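You operate a simulated robot arm through the tools that you are given. There is no shell and no other tool.

The job below is to be done with a simulated robot arm. You get a single attempt, and the scene is never put back.

## Task
Meter the yellow-grip board and set the deck speed to suit it.
Fine: dial at its thickness, meter left on it; over 10 PCT speed 1, else speed 3; the deck stays locked.

Only the result counts: the job must be done as asked and must still hold three seconds after the hand-in. Knocking over, shifting, dropping, spilling or breaking anything else fails it.

## Robot
A 6-joint arm with a two-finger gripper, fixed in place. Base frame: the origin is on the floor under the middle of its stand, x ahead of it, y to its left, z up. Lengths are in mm, angles in degrees, forces in N, time in s.
It reaches about 1298 mm from its shoulder. Its first joint turns from -149.0 to 149.0 degrees. Payload 1.57 kg.
The tool frame sits at the grasp point between the pads (the TCP): z along the fingers, y along the line on which they close. The tips reach 21 mm beyond it. The gripper opens to 70 mm; its body begins 50 mm behind the TCP.
Orientation is told as [roll, pitch, yaw] about the base's x, y, z axes, in that order, counted from this pose: with the fingers straight down and closing along the base's y, the tool's x points along the base's -x, its y along +y and its z along -z.

## Interface
- The arm moves only by the tool step_arm. Its argument "motion" is one flat list of numbers, 7 for each row, row after row: the finger opening in m, from 0 to 0.07, then the shift along the tool's x, y, z in units of 40 mm (1.0 is 40 mm), then the turn, a rotation vector about the tool's x, y, z in units of 5 degrees (1.0 is 5 degrees). In form: [jaw, tx, ty, tz, wx, wy, wz, jaw, tx, ty, tz, wx, wy, wz, ...]. A call has 1 to 20 rows; each row shifts and turns the commanded pose from where the row before left it, along the tool's axes as they then stand. A call with a number of a shift or a turn outside -1 to 1 is refused whole. Each row takes 0.2 s and may step no farther than 50 mm and 8.6 degrees from the row before; otherwise, or with a gripper value out of range, the whole call is refused. Where a pose cannot be reached the arm comes as near as it can. A force on the tool above 50 N (or 10 N above the force at the start of the call, whichever is more), or a blocked arm, ends the call early, and 0.2 s more pass. The fingers move at their own pace (about 103.7 mm/s each) and stop on an object; they squeeze with about 22 N. The grip force told is the motor's: it shows also when the fingers shut on nothing. Time passes only in rows, and 0.2 s behind the last, so rows that do not move let the fingers close. The reply holds the time, the measured pose of the TCP, the force on the tool along the base axes, the opening and the grip force, in the units named above and with some noise, with the torque about the TCP (base axes, N m) and any sound that the robot's microphone picked up, and new pictures: "views" is both (left out), scene, wrist or none.
- Cameras (640 x 400 px; columns grow to the right, rows downward): "scene" is fixed at [392, -645.5, 1465.2]; the picture's right is [1.00, -0.08, 0.00], its down [-0.03, -0.34, -0.94] and it looks along [0.07, 0.94, -0.34] (base axes); focal length 363 px, centre (320, 200). "wrist" rides on the gripper at [79, 4, -81] in the tool frame; the picture's right is [-0.05, 1.00, 0.00], its down [-0.67, -0.04, -0.74] and it looks along [-0.74, -0.04, 0.67] (tool axes); focal length 256 px, centre (320, 200). There is no depth. A picture from a camera that has moved, and an enlarged one, comes with that camera's place and axes in the base frame and with its lens. The place of the scene camera against the robot may be out by one fixed shift of up to 12 mm in any direction.
- move_column(by): slides the trunk up (or, below 0, down) by that many mm; the arm rides with it, the base frame stays. It gives what a move gives, with no picture.
- zoom(camera, box): a new picture of the part [left, top, right, bottom] of that camera's present view, enlarged. No time passes.
- close_job(): hands the job in; it is judged then, once.

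Nothing tells you positions but the pictures and the camera data. Unless the task says otherwise, let go and move clear before handing in.

The tools are called after "Request:" as a command line: name --argument value ..., lists and objects as JSON in quotes. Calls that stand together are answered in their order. step_arm: Moves the arm, as the interface text tells. Its arguments: {"type":"object","properties":{"motion":{"type":"array","items":{"type":"number"}},"views":{"type":"string","enum":["both","scene","wrist","none"]}},"required":["motion"]} The other tools are called the same way: move_column (by) moves the trunk up or down; zoom (camera, box) takes an enlarged picture of a part of a camera's view; close_job () hands the job in.

At the start:

```text
time_s: 0.0
tool_pos: [410.9, 535.6, 1200.8]
tool_rot: [0.0, 0.0, 0.0]
ft_force: [-0.6, 0.4, -0.4]
wrist_torque: [0.02, 0.02, 0.01]
grip_width: 70.1
gripper_force: 0.0
trunk travel left (down, up): [-882.0, 88.0]
```

scene: 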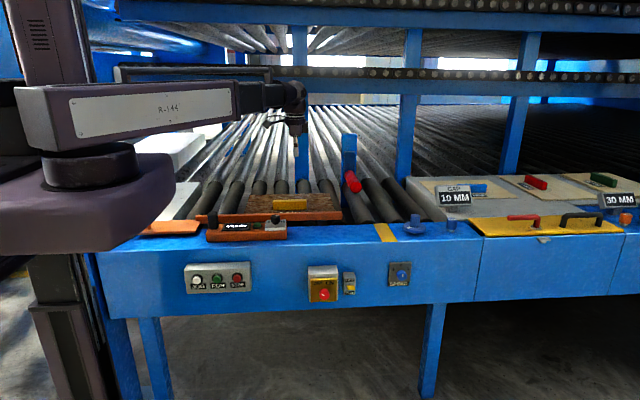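
wrist: 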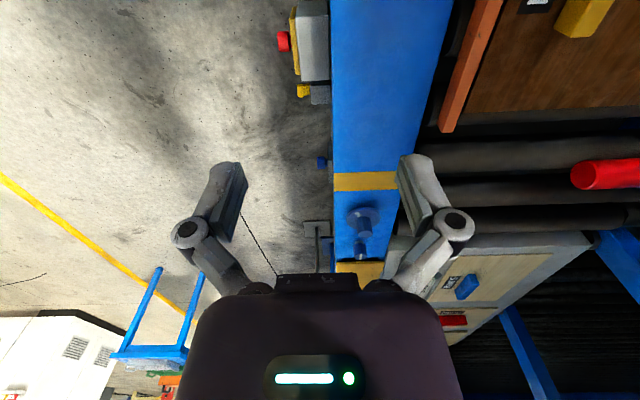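

I see a roller deck with a wooden board (yellow grip) on it, an orange meter in front of it, a control panel on the blue front rail, and other boards on the right table. I'll zoom in to read the labels before moving.

Request:
zoom --camera "scene" --box '[180, 180, 360, 300]'

Request:
zoom --camera "scene" --box '[400, 160, 640, 300]'

Request:
zoom --camera "scene" --box '[170, 250, 420, 310]'

Request:
zoom --camera "scene" --box '[190, 205, 310, 250]'

```text
3.33 times, centred on (270, 240) of scene
camera zoom: at [392.0, -645.5, 1465.2], right [1.0, -0.08, 0.0], down [-0.03, -0.34, -0.94], along [0.07, 0.94, -0.34], focal length 1211 px, centre (487, 67)
```

zoom: 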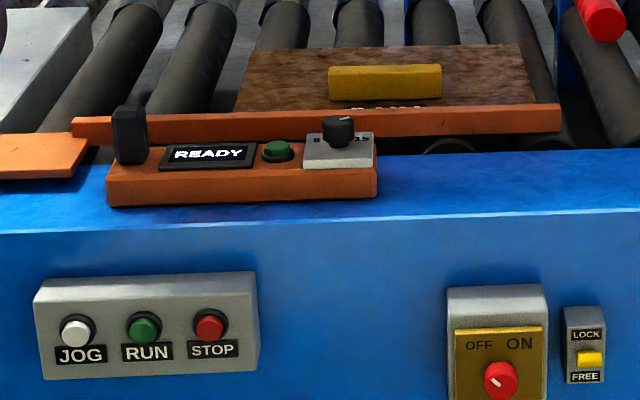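

```text
2.67 times, centred on (520, 230) of scene
camera zoom: at [392.0, -645.5, 1465.2], right [1.0, -0.08, 0.0], down [-0.03, -0.34, -0.94], along [0.07, 0.94, -0.34], focal length 969 px, centre (-213, 120)
```

zoom: 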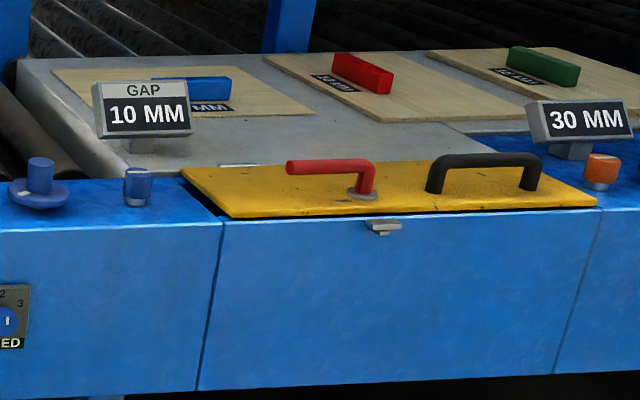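

```text
2.56 times, centred on (295, 280) of scene
camera zoom: at [392.0, -645.5, 1465.2], right [1.0, -0.08, 0.0], down [-0.03, -0.34, -0.94], along [0.07, 0.94, -0.34], focal length 930 px, centre (384, -5)
```

zoom: 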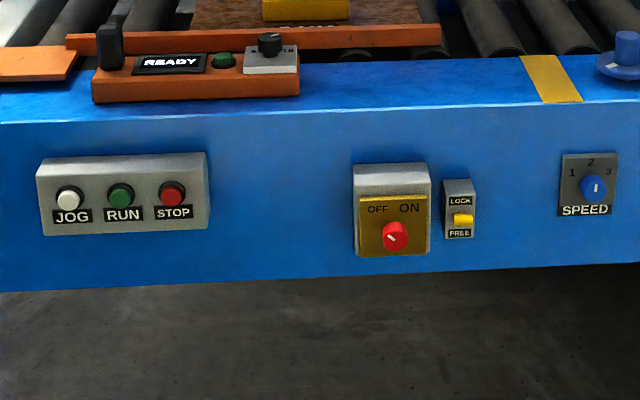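

```text
5.33 times, centred on (250, 228) of scene
camera zoom: at [392.0, -645.5, 1465.2], right [1.0, -0.08, 0.0], down [-0.03, -0.34, -0.94], along [0.07, 0.94, -0.34], focal length 1938 px, centre (693, 53)
```

zoom: 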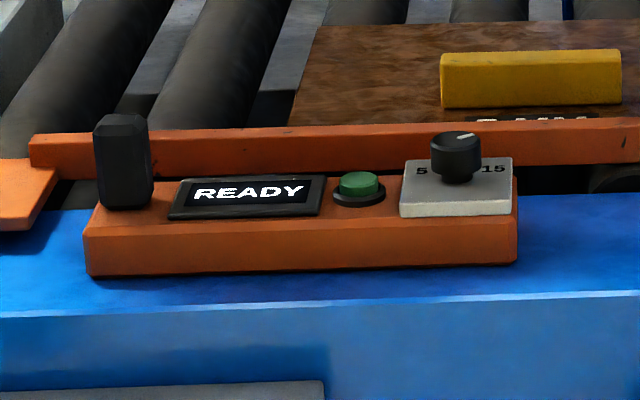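

The board with the yellow grip lies on the rollers behind an orange fence, and the meter (READY, green button, 5–15 dial) sits on the blue rail in front of it at about x 200, y 640, z 870. I'll move the wrist camera back in x to look at the meter and the board from above.

Request:
step_arm --motion '[0.07, 1, 0, 0, 0, 0, 0, 0.07, 1, 0, 0, 0, 0, 0, 0.07, 1, 0, 0, 0, 0, 0, 0.07, 1, 0, 0, 0, 0, 0, 0.07, 1, 0, 0, 0, 0, 0, 0.07, 1, 0, 0, 0, 0, 0, 0.07, 1, 0, 0, 0, 0, 0]' --views "both"

```text
time_s: 1.6
tool_pos: [129.5, 537.2, 1200.9]
tool_rot: [0.1, -0.1, 0.1]
ft_force: [-1.0, -0.5, 0.2]
wrist_torque: [0.01, -0.03, -0.01]
grip_width: 70.4
gripper_force: 0.0
trunk travel left (down, up): [-882.0, 88.0]
camera wrist: at [50.3, 541.8, 1282.3], right [0.05, 1.0, 0.0], down [0.67, -0.04, 0.75], along [0.74, -0.04, -0.67], focal length 256 px, centre (320, 200)
```

scene: 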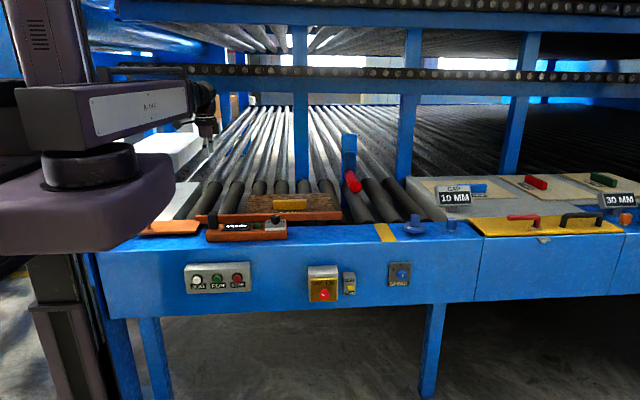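
wrist: 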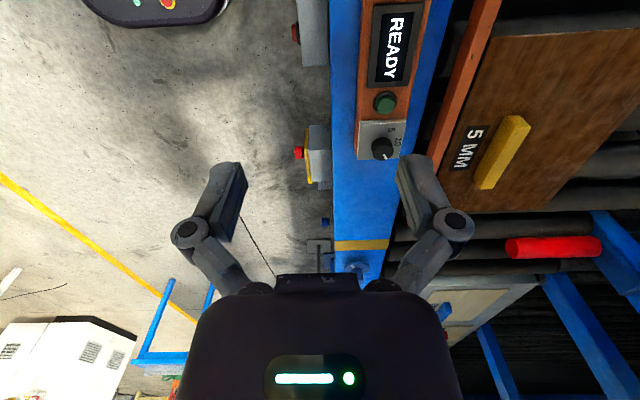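

The board label is now visible beside the yellow grip; I'll zoom to read it and the dial.

Request:
zoom --camera "wrist" --box '[430, 100, 550, 190]'

Request:
zoom --camera "wrist" --box '[340, 0, 440, 170]'

Request:
zoom --camera "wrist" --box '[345, 110, 415, 165]'

```text
4.44 times, centred on (490, 145) of wrist
camera zoom: at [50.3, 541.8, 1282.3], right [0.05, 1.0, 0.0], down [0.67, -0.04, 0.75], along [0.74, -0.04, -0.67], focal length 1138 px, centre (-436, 444)
```

zoom: 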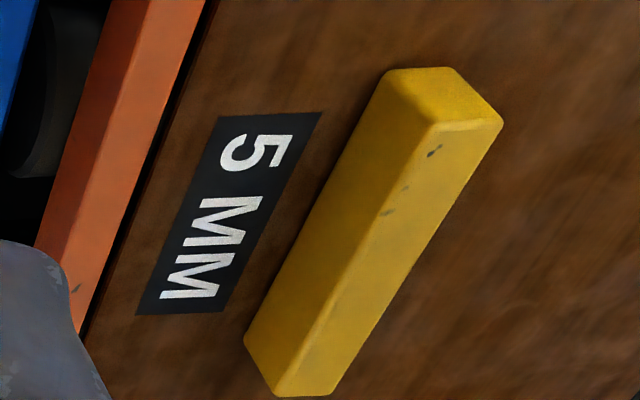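

```text
2.35 times, centred on (390, 85) of wrist
camera zoom: at [50.3, 541.8, 1282.3], right [0.05, 1.0, 0.0], down [0.67, -0.04, 0.75], along [0.74, -0.04, -0.67], focal length 602 px, centre (155, 471)
```

zoom: 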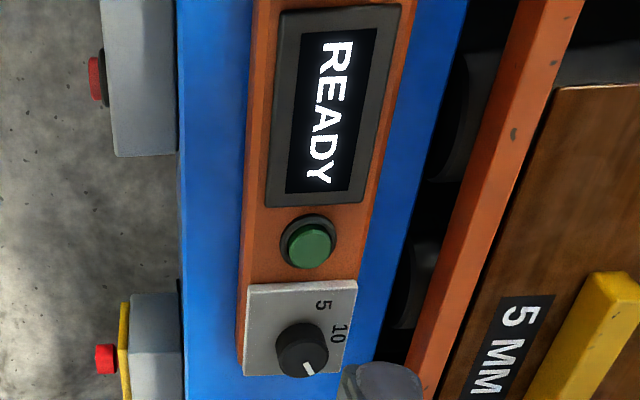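

```text
7.27 times, centred on (380, 138) of wrist
camera zoom: at [50.3, 541.8, 1282.3], right [0.05, 1.0, 0.0], down [0.67, -0.04, 0.75], along [0.74, -0.04, -0.67], focal length 1862 px, centre (-116, 654)
```

zoom: 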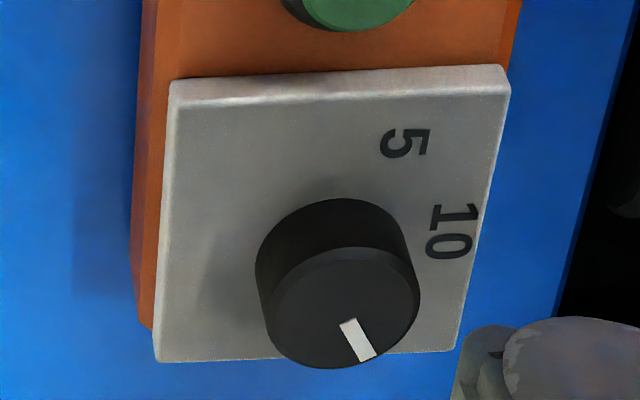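

The yellow-grip board reads 5 MM, and the dial currently points near 15. I estimate the knob at about (322, 636, 935) and the black handle at about (88, 636, 930); next I'll move closer for a better look at the dial.

Request:
step_arm --motion '[0.07, -0.35, 0.59, 0.85, 0, 0, 0, 0.07, -0.35, 0.59, 0.85, 0, 0, 0, 0.07, -0.35, 0.59, 0.85, 0, 0, 0, 0.07, -0.35, 0.59, 0.85, 0, 0, 0]' --views "both"

```text
time_s: 2.6
tool_pos: [186.5, 634.1, 1199.3]
tool_rot: [0.0, 0.0, 0.0]
ft_force: [0.2, 0.6, -0.1]
wrist_torque: [0.02, 0.02, 0.0]
grip_width: 70.2
gripper_force: 0.1
out of reach, approached as far as the arm can: row 1, 2, 3, 4
trunk travel left (down, up): [-882.0, 88.0]
camera wrist: at [107.5, 638.5, 1282.0], right [0.05, 1.0, 0.0], down [0.67, -0.04, 0.74], along [0.74, -0.04, -0.67], focal length 256 px, centre (320, 200)
```

scene: 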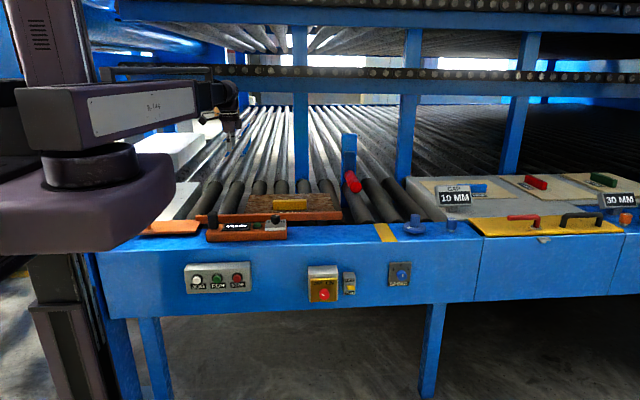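
wrist: 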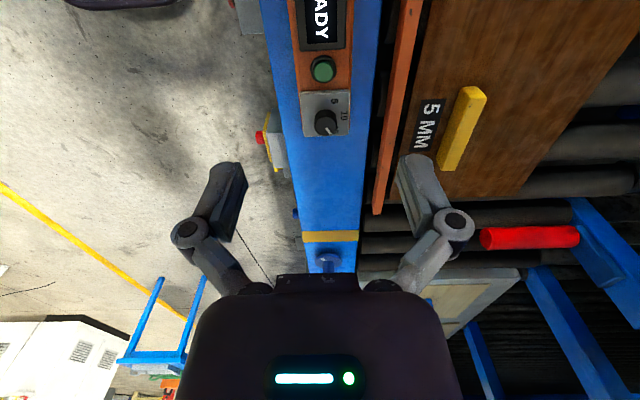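

The arm can't change height by itself at this pose, so height comes from the trunk. The path below is clear (handle top about z 966), so I'll lower the trunk.

Request:
move_column --by -130

Request:
step_arm --motion '[0.07, 0, 0, 0, 0, 0, 0]' --views "both"

```text
time_s: 4.2
tool_pos: [186.0, 632.8, 1070.1]
tool_rot: [-0.1, -0.1, -0.1]
ft_force: [0.3, -0.6, -0.4]
wrist_torque: [0.01, -0.03, 0.01]
grip_width: 69.8
gripper_force: 0.1
trunk travel left (down, up): [-752.0, 218.0]
```

```text
time_s: 4.6
tool_pos: [185.4, 633.0, 1070.1]
tool_rot: [0.0, 0.0, 0.0]
ft_force: [-0.4, 0.6, -0.4]
wrist_torque: [-0.02, 0.02, -0.01]
grip_width: 70.3
gripper_force: 0.1
trunk travel left (down, up): [-752.0, 218.0]
camera wrist: at [107.1, 637.4, 1152.3], right [0.05, 1.0, 0.0], down [0.67, -0.04, 0.75], along [0.74, -0.04, -0.67], focal length 256 px, centre (320, 200)
```

scene: 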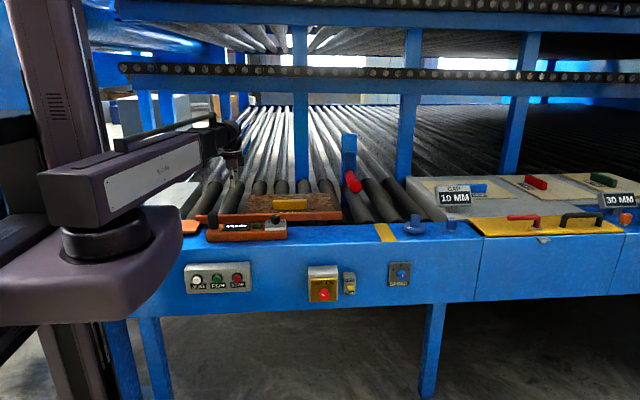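
wrist: 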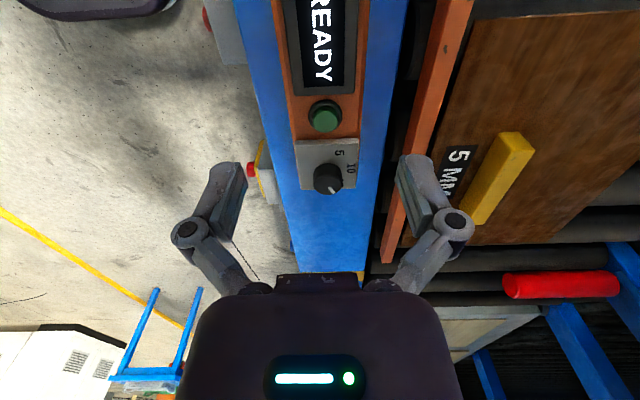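

The trunk lowered the arm fine. I'll zoom on the dial and knob for its pointer and exact place.

Request:
zoom --camera "wrist" --box '[280, 130, 376, 190]'

Request:
zoom --camera "scene" --box '[200, 205, 296, 245]'

Request:
zoom --camera "scene" --box '[330, 255, 426, 310]'

```text
6.67 times, centred on (328, 160) of wrist
camera zoom: at [107.1, 637.4, 1152.3], right [0.05, 1.0, 0.0], down [0.67, -0.04, 0.75], along [0.74, -0.04, -0.67], focal length 1707 px, centre (267, 467)
```

zoom: 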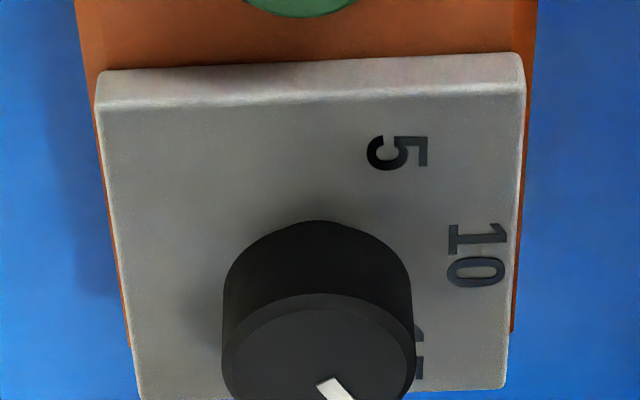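

```text
6.67 times, centred on (248, 225) of scene
camera zoom: at [392.0, -645.5, 1465.2], right [1.0, -0.08, 0.0], down [-0.03, -0.34, -0.94], along [0.07, 0.94, -0.34], focal length 2422 px, centre (800, 33)
```

zoom: 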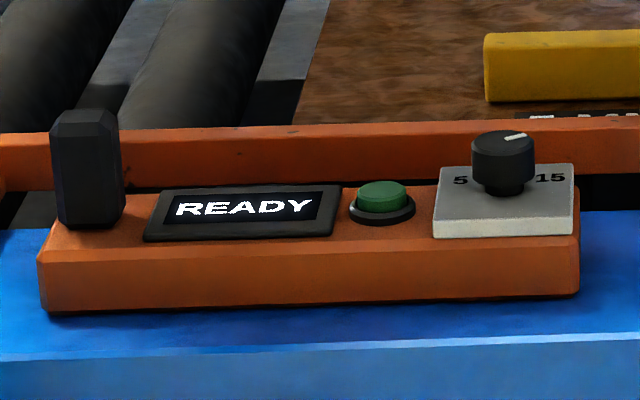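

```text
6.67 times, centred on (378, 282) of scene
camera zoom: at [392.0, -645.5, 1465.2], right [1.0, -0.08, 0.0], down [-0.03, -0.34, -0.94], along [0.07, 0.94, -0.34], focal length 2422 px, centre (-67, -350)
```

zoom: 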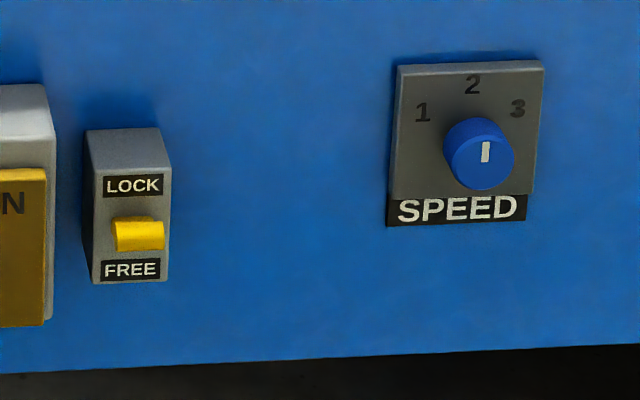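

Speed selector now stands at 2. I'll bring the gripper over the knob (about x 327, y 636) and view it from there to refine the position.

Request:
step_arm --motion '[0.07, -0.887, 0.02, 0, 0, 0, 0, 0.07, -0.887, 0.02, 0, 0, 0, 0, 0.07, -0.887, 0.02, 0, 0, 0, 0, 0.07, -0.887, 0.02, 0, 0, 0, 0]' --views "wrist"

Request:
zoom --camera "wrist" --box '[250, 30, 410, 130]'

```text
time_s: 5.6
tool_pos: [329.9, 636.0, 1071.4]
tool_rot: [0.0, 0.0, 0.0]
ft_force: [0.0, -0.5, 0.4]
wrist_torque: [-0.04, 0.02, -0.01]
grip_width: 69.7
gripper_force: 0.0
trunk travel left (down, up): [-752.0, 218.0]
camera wrist: at [251.4, 641.3, 1152.2], right [0.05, 1.0, 0.0], down [0.67, -0.04, 0.74], along [0.74, -0.04, -0.67], focal length 256 px, centre (320, 200)
```

wrist: 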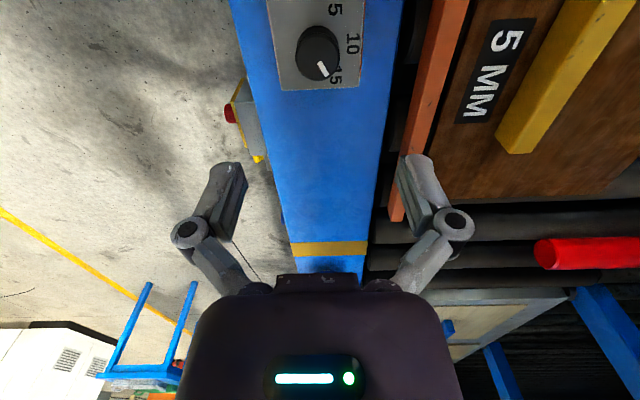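

```text
4.00 times, centred on (330, 80) of wrist
camera zoom: at [251.4, 641.3, 1152.2], right [0.05, 1.0, 0.0], down [0.67, -0.04, 0.74], along [0.74, -0.04, -0.67], focal length 1024 px, centre (280, 680)
```

zoom: 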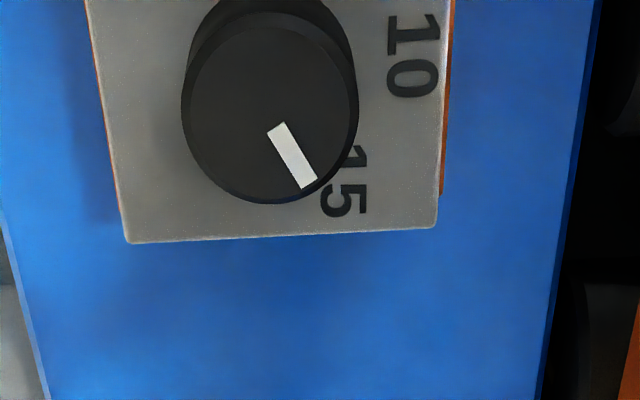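

From two views I place the knob's top centre at (328.1, 635.1, 927), the dial plate at z ≈ 900, with 15 at +60°, 10 straight back and 5 at −60°. I'll align over the knob and turn the gripper to yaw −60 so that I can turn the knob +120° in one grip.

Request:
step_arm --motion '[0.07, 0.05, -0.022, 0, 0, 0, 0, 0.07, 0, 0, 0, 0, 0, 1, 0.07, 0, 0, 0, 0, 0, 1, 0.07, 0, 0, 0, 0, 0, 1, 0.07, 0, 0, 0, 0, 0, 1, 0.07, 0, 0, 0, 0, 0, 1, 0.07, 0, 0, 0, 0, 0, 1, 0.07, 0, 0, 0, 0, 0, 1, 0.07, 0, 0, 0, 0, 0, 1, 0.07, 0, 0, 0, 0, 0, 1, 0.07, 0, 0, 0, 0, 0, 1, 0.07, 0, 0, 0, 0, 0, 1, 0.07, 0, 0, 0, 0, 0, 1]' --views "both"

Request:
zoom --camera "wrist" --box '[250, 0, 410, 100]'

```text
time_s: 8.4
tool_pos: [326.1, 635.2, 1070.6]
tool_rot: [0.0, 0.0, -60.1]
ft_force: [-0.2, -0.8, 0.3]
wrist_torque: [-0.01, 0.02, 0.01]
grip_width: 70.1
gripper_force: 0.1
trunk travel left (down, up): [-752.0, 218.0]
camera wrist: at [291.0, 706.0, 1152.3], right [0.89, 0.45, 0.0], down [0.3, -0.6, 0.74], along [0.34, -0.66, -0.67], focal length 256 px, centre (320, 200)
```

scene: 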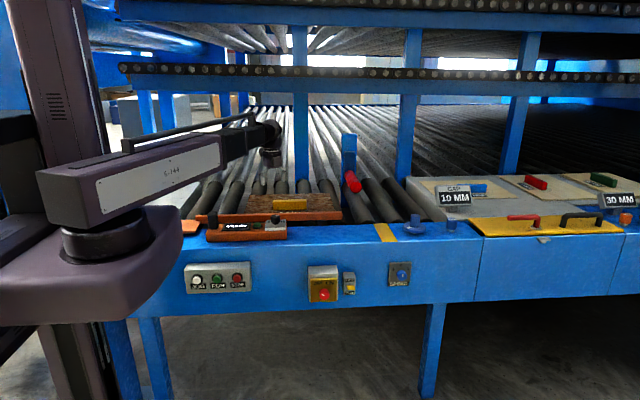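
wrist: 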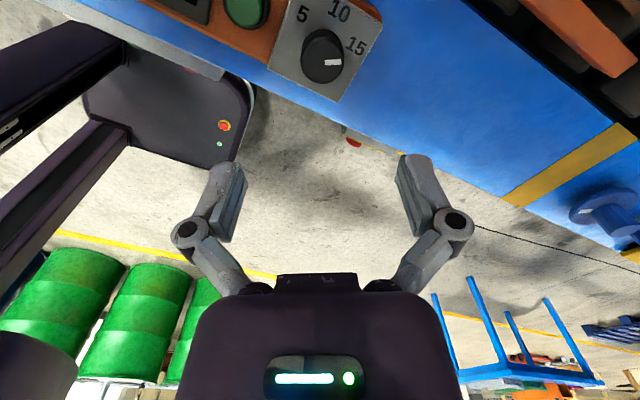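

```text
4.00 times, centred on (330, 50) of wrist
camera zoom: at [291.0, 706.0, 1152.3], right [0.89, 0.45, 0.0], down [0.3, -0.6, 0.74], along [0.34, -0.66, -0.67], focal length 1024 px, centre (280, 800)
```

zoom: 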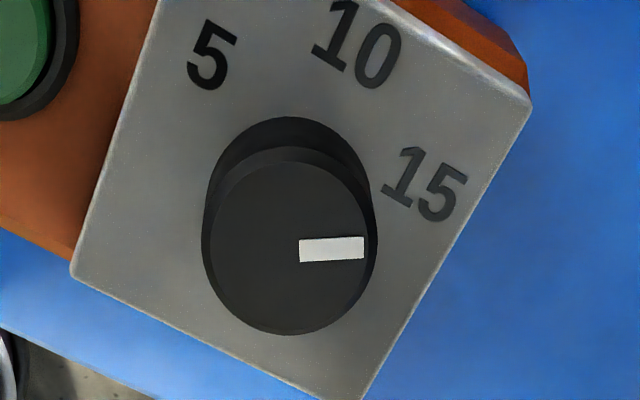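

The unprojected labels confirm 15 at +60°, 10 at 0°, 5 at −60°, with the pointer exactly on 15 and the knob centre near (328.4, 636.6). I'll nudge into line and lower the trunk around the knob.

Request:
step_arm --motion '[0.07, 0.0, 0.054, 0, 0, 0, 0]' --views "none"

Request:
move_column --by -105

Request:
step_arm --motion '[0.07, 0, 0, 0, 0, 0, 0]' --views "both"

```text
time_s: 8.8
tool_pos: [327.6, 635.2, 1071.2]
tool_rot: [0.1, 0.0, -60.1]
ft_force: [0.2, 0.3, 0.1]
wrist_torque: [-0.02, -0.01, -0.01]
grip_width: 70.0
gripper_force: 0.0
trunk travel left (down, up): [-752.0, 218.0]
```

```text
time_s: 10.2
tool_pos: [327.3, 635.7, 966.7]
tool_rot: [-0.1, 0.0, -60.0]
ft_force: [-0.5, -0.5, -0.8]
wrist_torque: [-0.01, 0.03, -0.02]
grip_width: 70.0
gripper_force: 0.1
trunk travel left (down, up): [-647.0, 323.0]
```

```text
time_s: 10.6
tool_pos: [327.5, 635.8, 966.1]
tool_rot: [0.0, 0.1, -60.0]
ft_force: [-0.2, -0.1, 0.0]
wrist_torque: [-0.03, 0.0, 0.0]
grip_width: 69.9
gripper_force: 0.0
trunk travel left (down, up): [-647.0, 323.0]
camera wrist: at [292.1, 706.9, 1047.4], right [0.89, 0.45, 0.0], down [0.3, -0.59, 0.74], along [0.34, -0.66, -0.67], focal length 256 px, centre (320, 200)
```

scene: 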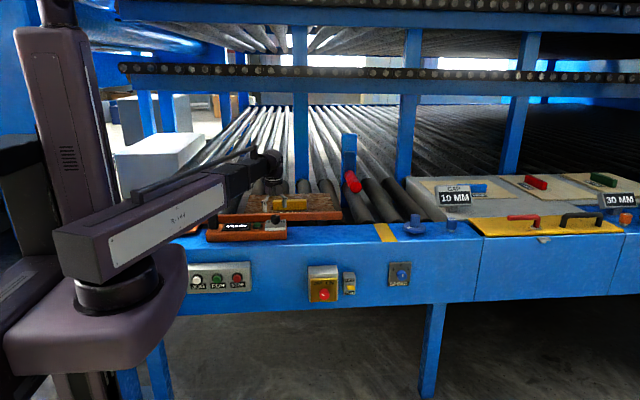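
wrist: 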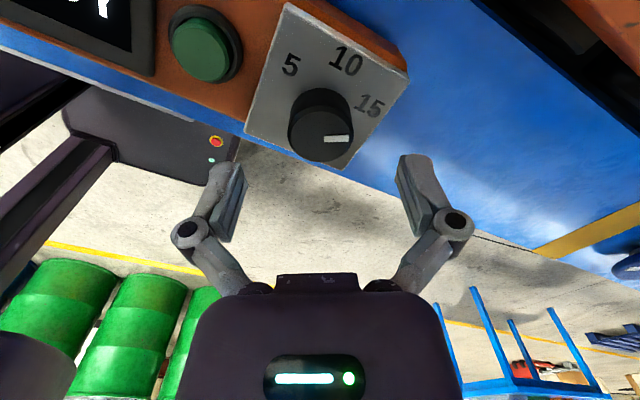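

Request:
zoom --camera "wrist" --box '[240, 70, 400, 170]'

```text
4.00 times, centred on (320, 120) of wrist
camera zoom: at [292.1, 706.9, 1047.4], right [0.89, 0.45, 0.0], down [0.3, -0.59, 0.74], along [0.34, -0.66, -0.67], focal length 1024 px, centre (320, 520)
```

zoom: 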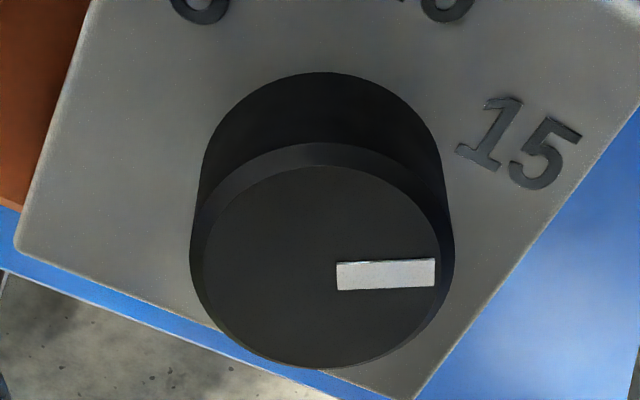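

Knob and TCP line up within about 1 mm. I'll lower the last 39 mm and close on the knob.

Request:
move_column --by -39

Request:
step_arm --motion '[0.02, 0, 0, 0, 0, 0, 0, 0.02, 0, 0, 0, 0, 0, 0, 0.02, 0, 0, 0, 0, 0, 0]' --views "both"

```text
time_s: 11.4
tool_pos: [327.7, 636.0, 926.7]
tool_rot: [0.0, -0.1, -60.0]
ft_force: [0.2, -0.6, 0.1]
wrist_torque: [-0.02, 0.01, -0.02]
grip_width: 69.8
gripper_force: 0.1
trunk travel left (down, up): [-608.0, 362.0]
```

```text
time_s: 12.2
tool_pos: [326.8, 635.5, 926.5]
tool_rot: [0.1, 0.0, -60.0]
ft_force: [1.1, -0.2, 12.8]
wrist_torque: [-0.01, -0.01, -0.01]
grip_width: 35.3
gripper_force: 22.0
trunk travel left (down, up): [-608.0, 362.0]
camera wrist: at [292.0, 706.3, 1009.1], right [0.89, 0.45, 0.0], down [0.3, -0.6, 0.74], along [0.34, -0.66, -0.67], focal length 256 px, centre (320, 200)
```

scene: 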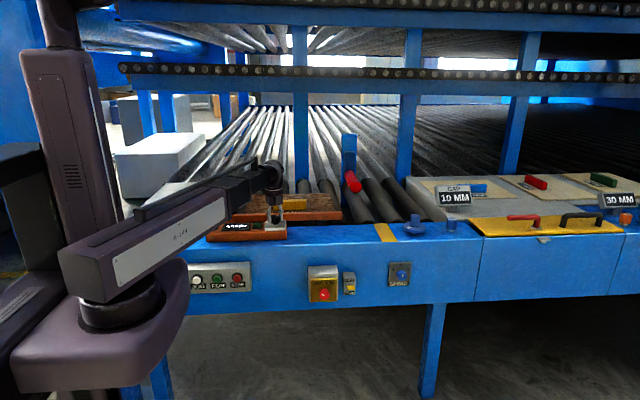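
wrist: 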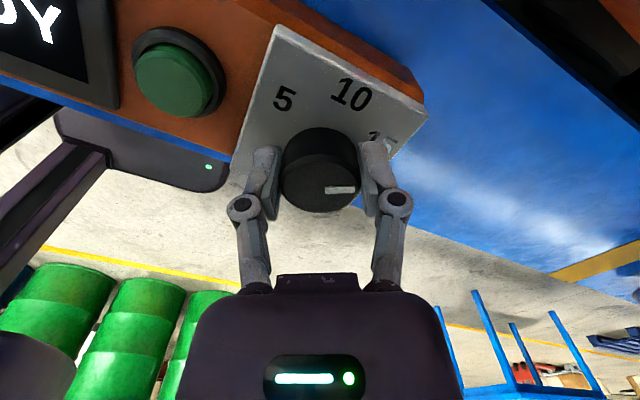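

Gripped at 35.3 mm width, but there is a 12.8 N upward push, so the tips touch the plate; I'll open, raise a few mm and grip again.

Request:
step_arm --motion '[0.06, 0, 0, 0, 0, 0, 0, 0.06, 0, 0, 0, 0, 0, 0]' --views "none"

Request:
move_column --by 5

Request:
step_arm --motion '[0.02, 0, 0, 0, 0, 0, 0, 0.02, 0, 0, 0, 0, 0, 0, 0.02, 0, 0, 0, 0, 0, 0]' --views "wrist"

```text
time_s: 12.8
tool_pos: [327.3, 635.6, 927.1]
tool_rot: [0.0, 0.0, -60.0]
ft_force: [-0.1, -0.1, -0.7]
wrist_torque: [-0.01, 0.01, 0.02]
grip_width: 59.9
gripper_force: 0.0
trunk travel left (down, up): [-608.0, 362.0]
```

```text
time_s: 13.3
tool_pos: [327.2, 636.0, 932.0]
tool_rot: [0.0, 0.0, -60.0]
ft_force: [-0.4, 0.0, 0.1]
wrist_torque: [0.0, 0.0, -0.03]
grip_width: 60.2
gripper_force: 0.0
trunk travel left (down, up): [-613.0, 357.0]
```

```text
time_s: 14.1
tool_pos: [325.6, 636.1, 932.8]
tool_rot: [0.0, 0.0, -59.9]
ft_force: [1.4, -0.7, 8.4]
wrist_torque: [-0.04, 0.03, 0.01]
grip_width: 35.2
gripper_force: 22.0
trunk travel left (down, up): [-613.0, 357.0]
camera wrist: at [292.0, 706.5, 1013.8], right [0.89, 0.45, 0.0], down [0.3, -0.6, 0.74], along [0.34, -0.66, -0.67], focal length 256 px, centre (320, 200)
```

wrist: 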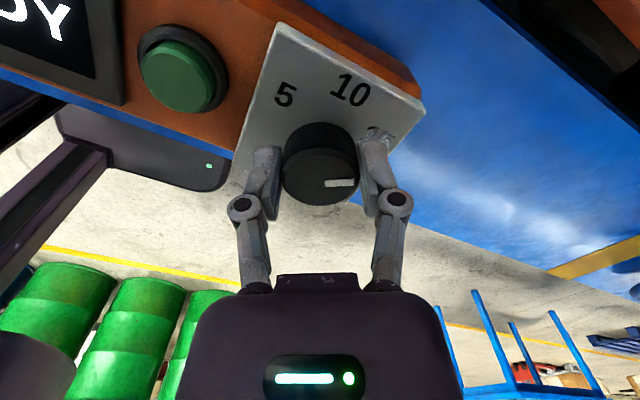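

Grip is firm with modest force. I'll turn a trial 20° counter-clockwise (seen from above) and check.

Request:
step_arm --motion '[0.02, 0, 0, 0, 0, 0, -0.5, 0.02, 0, 0, 0, 0, 0, -0.5, 0.02, 0, 0, 0, 0, 0, -1, 0.02, 0, 0, 0, 0, 0, -1, 0.02, 0, 0, 0, 0, 0, -1]' --views "wrist"

Request:
zoom --camera "wrist" --box '[240, 70, 400, 220]'

```text
time_s: 15.3
tool_pos: [328.4, 635.3, 932.8]
tool_rot: [0.1, 0.1, -39.9]
ft_force: [-2.6, -1.6, 5.2]
wrist_torque: [-0.07, 0.08, -0.07]
grip_width: 35.4
gripper_force: 21.6
trunk travel left (down, up): [-613.0, 357.0]
camera wrist: at [270.0, 690.1, 1013.8], right [0.68, 0.73, 0.0], down [0.49, -0.46, 0.74], along [0.55, -0.51, -0.67], focal length 256 px, centre (320, 200)
```

wrist: 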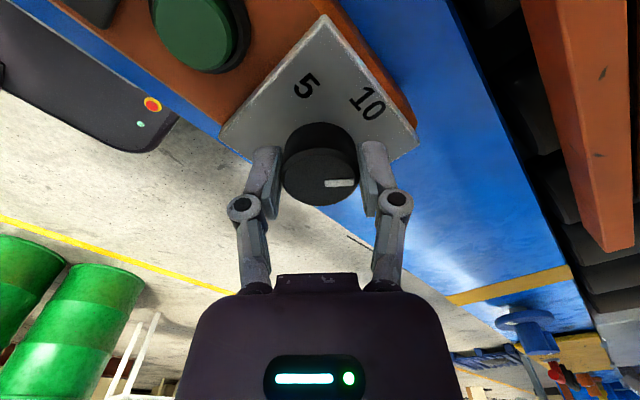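

```text
2.67 times, centred on (320, 145) of wrist
camera zoom: at [270.0, 690.1, 1013.8], right [0.68, 0.73, 0.0], down [0.49, -0.46, 0.74], along [0.55, -0.51, -0.67], focal length 683 px, centre (320, 347)
```

zoom: 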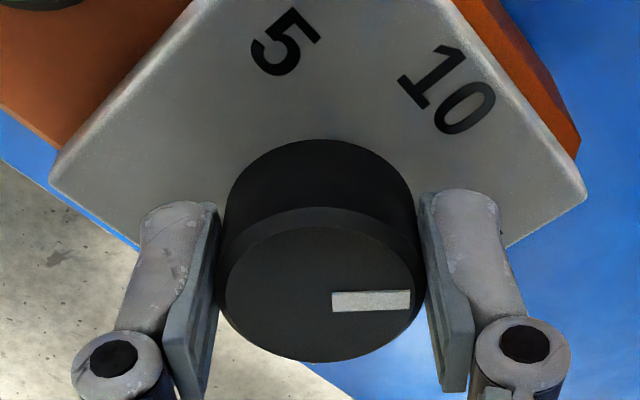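

The knob turns with the gripper and the meter stays put. I'll turn the remaining 100°.

Request:
step_arm --motion '[0.02, 0, 0, 0, 0, 0, -1, 0.02, 0, 0, 0, 0, 0, -1, 0.02, 0, 0, 0, 0, 0, -1, 0.02, 0, 0, 0, 0, 0, -1, 0.02, 0, 0, 0, 0, 0, -1, 0.02, 0, 0, 0, 0, 0, -1, 0.02, 0, 0, 0, 0, 0, -1, 0.02, 0, 0, 0, 0, 0, -1, 0.02, 0, 0, 0, 0, 0, -1, 0.02, 0, 0, 0, 0, 0, -1, 0.02, 0, 0, 0, 0, 0, -1, 0.02, 0, 0, 0, 0, 0, -1]' --views "wrist"

Request:
zoom --camera "wrist" --box '[240, 70, 400, 220]'

```text
time_s: 17.9
tool_pos: [327.4, 635.8, 930.6]
tool_rot: [0.0, 0.0, 20.2]
ft_force: [1.2, -4.1, 5.2]
wrist_torque: [-0.18, -0.13, -0.05]
grip_width: 35.2
gripper_force: 22.2
trunk travel left (down, up): [-613.0, 357.0]
camera wrist: at [252.1, 612.4, 1013.7], right [-0.29, 0.96, 0.0], down [0.64, 0.2, 0.75], along [0.71, 0.22, -0.67], focal length 256 px, centre (320, 200)
```

wrist: 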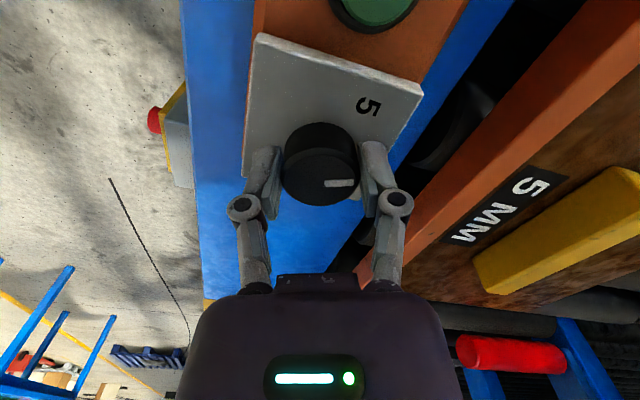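

```text
2.67 times, centred on (320, 145) of wrist
camera zoom: at [252.1, 612.4, 1013.7], right [-0.29, 0.96, 0.0], down [0.64, 0.2, 0.75], along [0.71, 0.22, -0.67], focal length 683 px, centre (320, 347)
```

zoom: 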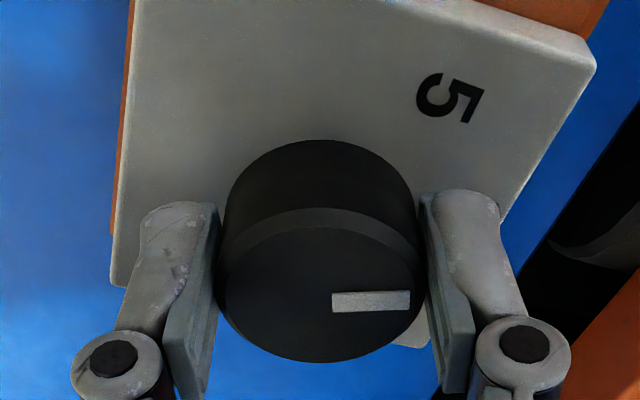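

Still tracking well; 40° remaining.

Request:
step_arm --motion '[0.02, 0, 0, 0, 0, 0, -1, 0.02, 0, 0, 0, 0, 0, -1, 0.02, 0, 0, 0, 0, 0, -1, 0.02, 0, 0, 0, 0, 0, -1, 0.02, 0, 0, 0, 0, 0, -1, 0.02, 0, 0, 0, 0, 0, -1, 0.02, 0, 0, 0, 0, 0, -1, 0.02, 0, 0, 0, 0, 0, -1]' --views "wrist"

Request:
zoom --camera "wrist" --box '[240, 70, 400, 220]'

```text
time_s: 19.7
tool_pos: [327.4, 636.5, 931.1]
tool_rot: [0.0, 0.0, 60.2]
ft_force: [6.7, 1.0, 8.3]
wrist_torque: [0.13, -0.17, -0.02]
grip_width: 35.3
gripper_force: 21.9
trunk travel left (down, up): [-613.0, 357.0]
camera wrist: at [285.2, 568.8, 1013.5], right [-0.84, 0.54, 0.0], down [0.36, 0.56, 0.75], along [0.41, 0.63, -0.67], focal length 256 px, centre (320, 200)
```

wrist: 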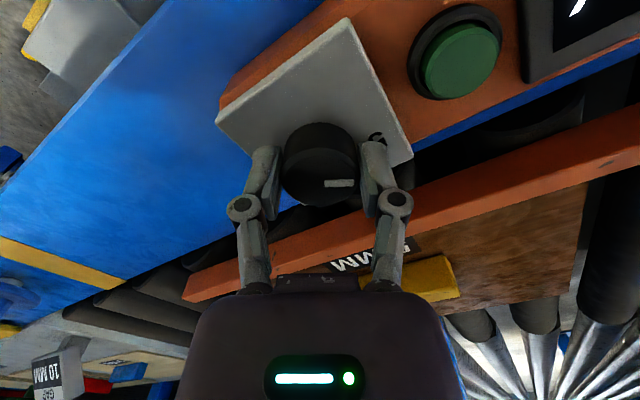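

```text
2.67 times, centred on (320, 145) of wrist
camera zoom: at [285.2, 568.8, 1013.5], right [-0.84, 0.54, 0.0], down [0.36, 0.56, 0.75], along [0.41, 0.63, -0.67], focal length 683 px, centre (320, 347)
```

zoom: 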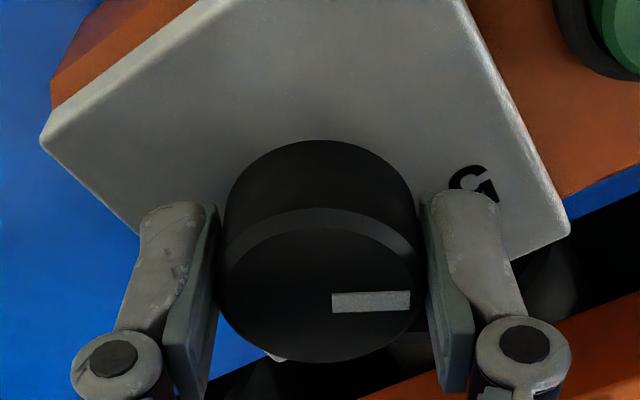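

The hand has turned 120°, so the pointer should be on 5. I'll open, rise clear and check.

Request:
step_arm --motion '[0.07, 0, 0, 0, 0, 0, 0, 0.07, 0, 0, 0, 0, 0, 0, 0.07, 0, 0, 0, 0, 0, 0]' --views "none"

Request:
move_column --by 110

Request:
step_arm --motion '[0.07, 0, 0, 0, 0, 0, 0]' --views "both"

Request:
zoom --camera "wrist" --box '[240, 0, 400, 120]'

```text
time_s: 20.5
tool_pos: [327.4, 634.8, 931.9]
tool_rot: [0.0, 0.1, 59.9]
ft_force: [0.5, -0.5, -0.3]
wrist_torque: [0.03, 0.01, 0.01]
grip_width: 70.1
gripper_force: 0.0
trunk travel left (down, up): [-613.0, 357.0]
```

```text
time_s: 21.9
tool_pos: [327.6, 635.1, 1041.5]
tool_rot: [0.0, 0.0, 60.0]
ft_force: [-0.3, -0.2, 0.1]
wrist_torque: [-0.03, 0.05, 0.03]
grip_width: 69.9
gripper_force: 0.0
trunk travel left (down, up): [-723.0, 247.0]
```

```text
time_s: 22.3
tool_pos: [327.1, 634.8, 1040.1]
tool_rot: [0.0, 0.0, 60.0]
ft_force: [0.3, 0.3, -0.1]
wrist_torque: [-0.02, 0.0, 0.0]
grip_width: 70.0
gripper_force: 0.1
trunk travel left (down, up): [-723.0, 247.0]
camera wrist: at [284.6, 569.3, 1123.3], right [-0.84, 0.55, 0.0], down [0.36, 0.56, 0.74], along [0.41, 0.62, -0.67], focal length 256 px, centre (320, 200)
```

scene: 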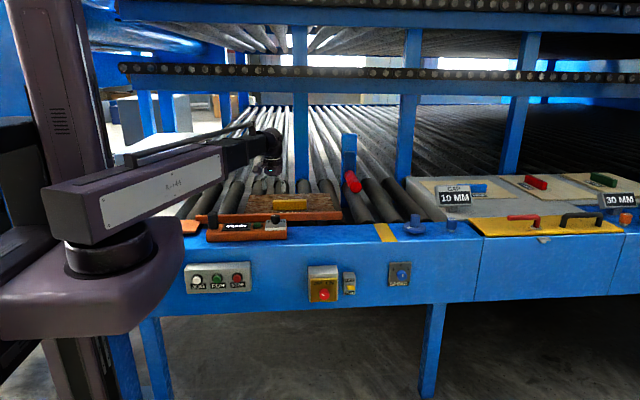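
wrist: 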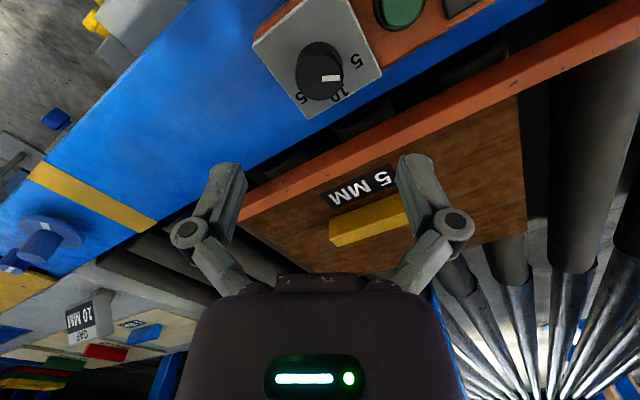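

```text
3.33 times, centred on (320, 60) of wrist
camera zoom: at [284.6, 569.3, 1123.3], right [-0.84, 0.55, 0.0], down [0.36, 0.56, 0.74], along [0.41, 0.62, -0.67], focal length 853 px, centre (320, 667)
```

zoom: 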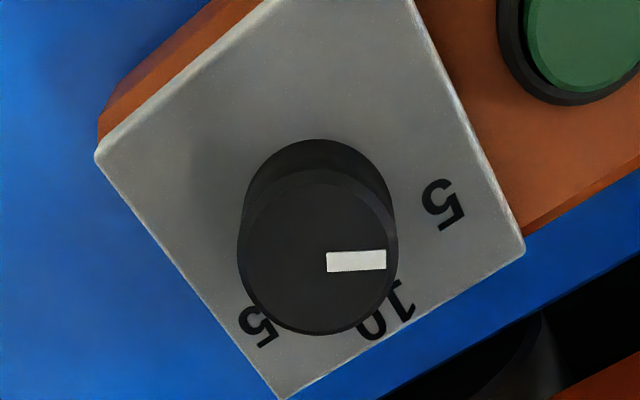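

The pointer unprojects to 149.8°, dead on the 5 mark, and the meter hasn't moved. Next I'll move to the black handle at about (88, 636) with the fingers turned to close along x.

Request:
step_arm --motion '[0.07, 0.494, 0.865, 0, 0, 0, 0, 0.07, 0.494, 0.865, 0, 0, 0, 0, 0.07, 0.494, 0.865, 0, 0, 0, 0, 0.07, 0.494, 0.865, 0, 0, 0, 0, 0.07, 0.494, 0.865, 0, 0, 0, 0, 0.07, 0.494, 0.865, 0, 0, 0, 0, 0.07, 0, 0, 0, 0, 0, -1, 0.07, 0, 0, 0, 0, 0, -1, 0.07, 0, 0, 0, 0, 0, -1, 0.07, 0, 0, 0, 0, 0, -1, 0.07, 0, 0, 0, 0, 0, -1, 0.07, 0, 0, 0, 0, 0, -1]' --views "both"

Request:
zoom --camera "wrist" --box '[220, 0, 420, 125]'

```text
time_s: 24.9
tool_pos: [88.6, 636.8, 1042.3]
tool_rot: [0.0, 0.0, 90.0]
ft_force: [0.2, -0.5, -0.1]
wrist_torque: [0.04, -0.02, 0.01]
grip_width: 70.2
gripper_force: 0.0
trunk travel left (down, up): [-723.0, 247.0]
camera wrist: at [84.4, 557.3, 1123.3], right [-1.0, 0.05, 0.0], down [0.03, 0.67, 0.74], along [0.04, 0.74, -0.67], focal length 256 px, centre (320, 200)
```

scene: 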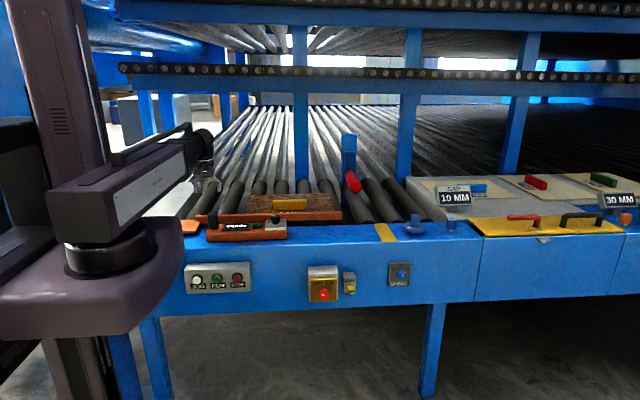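
wrist: 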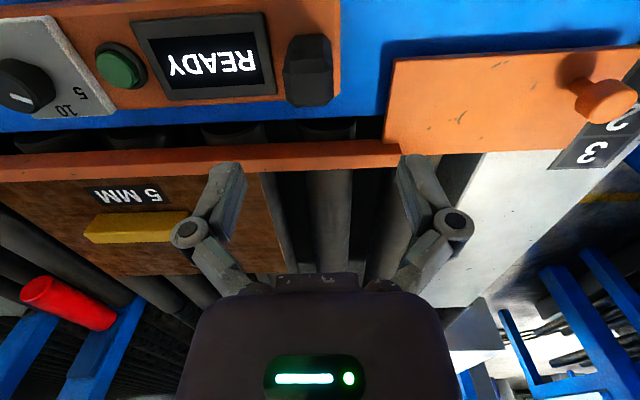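

```text
3.20 times, centred on (320, 62) of wrist
camera zoom: at [84.4, 557.3, 1123.3], right [-1.0, 0.05, 0.0], down [0.03, 0.67, 0.74], along [0.04, 0.74, -0.67], focal length 819 px, centre (320, 640)
```

zoom: 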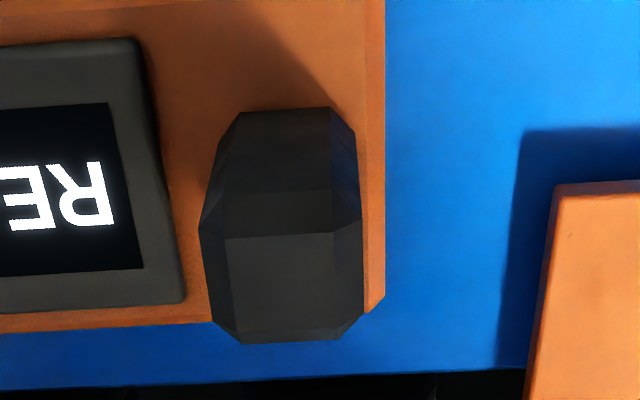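

The handle is an octagonal post about 34 mm square centred near (96.5, 636), z 892–951. I'll shift 8 mm in x, lower to about z 926 with the jaws at 56 mm, and close on it.

Request:
step_arm --motion '[0.058, 0, -0.2, 0, 0, 0, 0, 0.058, 0, 0, 0, 0, 0, 0]' --views "none"

Request:
move_column --by -70

Request:
step_arm --motion '[0.058, 0, 0, 0, 0, 0, 0]' --views "both"

Request:
zoom --camera "wrist" --box '[220, 60, 420, 210]'

```text
time_s: 25.5
tool_pos: [97.0, 636.0, 1042.4]
tool_rot: [0.0, 0.0, 89.9]
ft_force: [-0.4, -0.3, 1.0]
wrist_torque: [0.0, 0.03, 0.02]
grip_width: 58.0
gripper_force: 0.0
trunk travel left (down, up): [-723.0, 247.0]
```

```text
time_s: 26.6
tool_pos: [95.9, 635.6, 971.8]
tool_rot: [0.0, 0.0, 90.0]
ft_force: [-0.4, 0.4, -0.2]
wrist_torque: [0.01, 0.01, 0.02]
grip_width: 58.1
gripper_force: 0.1
trunk travel left (down, up): [-653.0, 317.0]
```

```text
time_s: 27.0
tool_pos: [96.5, 636.6, 971.7]
tool_rot: [0.0, 0.1, 90.0]
ft_force: [-0.1, 1.2, -0.1]
wrist_torque: [0.01, 0.02, -0.02]
grip_width: 58.0
gripper_force: 0.0
trunk travel left (down, up): [-653.0, 317.0]
camera wrist: at [92.6, 557.0, 1053.4], right [-1.0, 0.05, 0.0], down [0.04, 0.67, 0.74], along [0.04, 0.74, -0.67], focal length 256 px, centre (320, 200)
```

scene: 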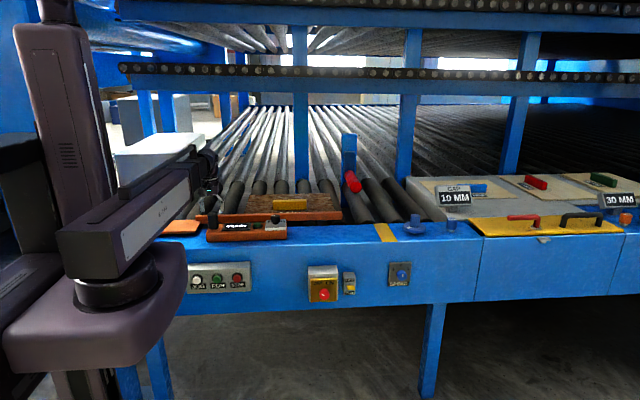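
wrist: 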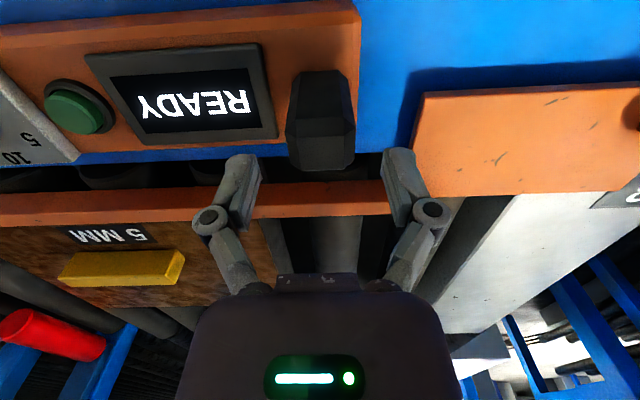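

```text
2.67 times, centred on (320, 135) of wrist
camera zoom: at [92.6, 557.0, 1053.4], right [-1.0, 0.05, 0.0], down [0.04, 0.67, 0.74], along [0.04, 0.74, -0.67], focal length 683 px, centre (320, 373)
```

zoom: 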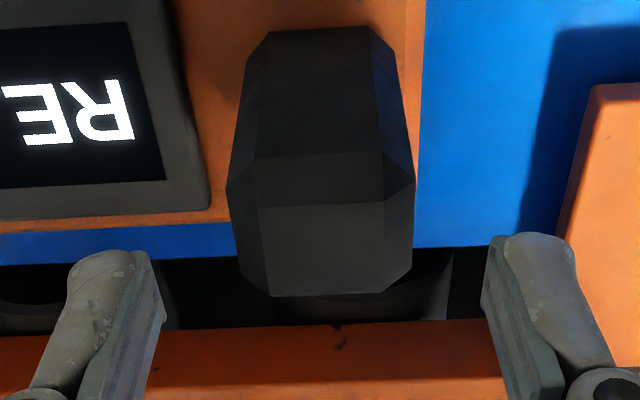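

Handle and gripper line up (handle top at z ≈ 953). I'll lower 47 mm and close.

Request:
move_column --by -47

Request:
step_arm --motion '[0.02, 0, 0, 0, 0, 0, 0, 0.02, 0, 0, 0, 0, 0, 0, 0.02, 0, 0, 0, 0, 0, 0]' --views "both"

```text
time_s: 27.9
tool_pos: [96.2, 635.8, 924.1]
tool_rot: [-0.1, 0.0, 90.0]
ft_force: [0.0, 0.9, -0.1]
wrist_torque: [0.0, 0.0, 0.0]
grip_width: 57.9
gripper_force: 0.1
trunk travel left (down, up): [-606.0, 364.0]
```

```text
time_s: 28.7
tool_pos: [96.0, 636.0, 923.7]
tool_rot: [0.0, 0.0, 90.0]
ft_force: [-1.4, 1.6, 6.0]
wrist_torque: [-0.07, 0.09, 0.2]
grip_width: 33.5
gripper_force: 22.0
trunk travel left (down, up): [-606.0, 364.0]
camera wrist: at [92.4, 556.8, 1006.5], right [-1.0, 0.05, 0.0], down [0.04, 0.67, 0.75], along [0.04, 0.74, -0.67], focal length 256 px, centre (320, 200)
```

scene: 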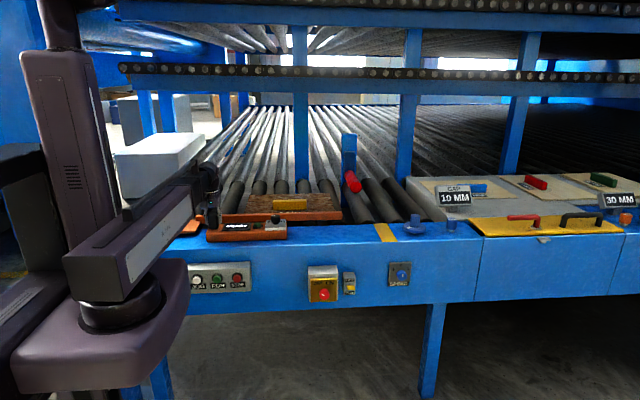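
wrist: 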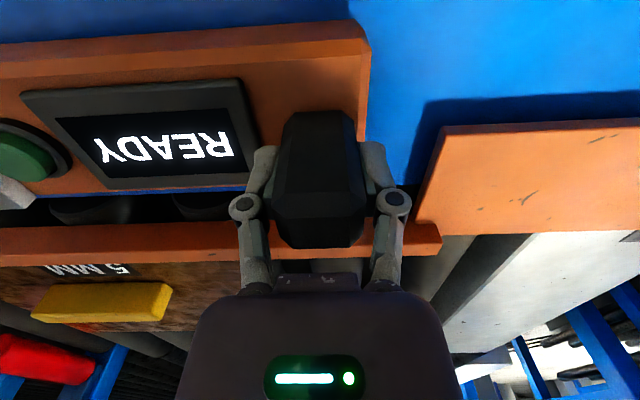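

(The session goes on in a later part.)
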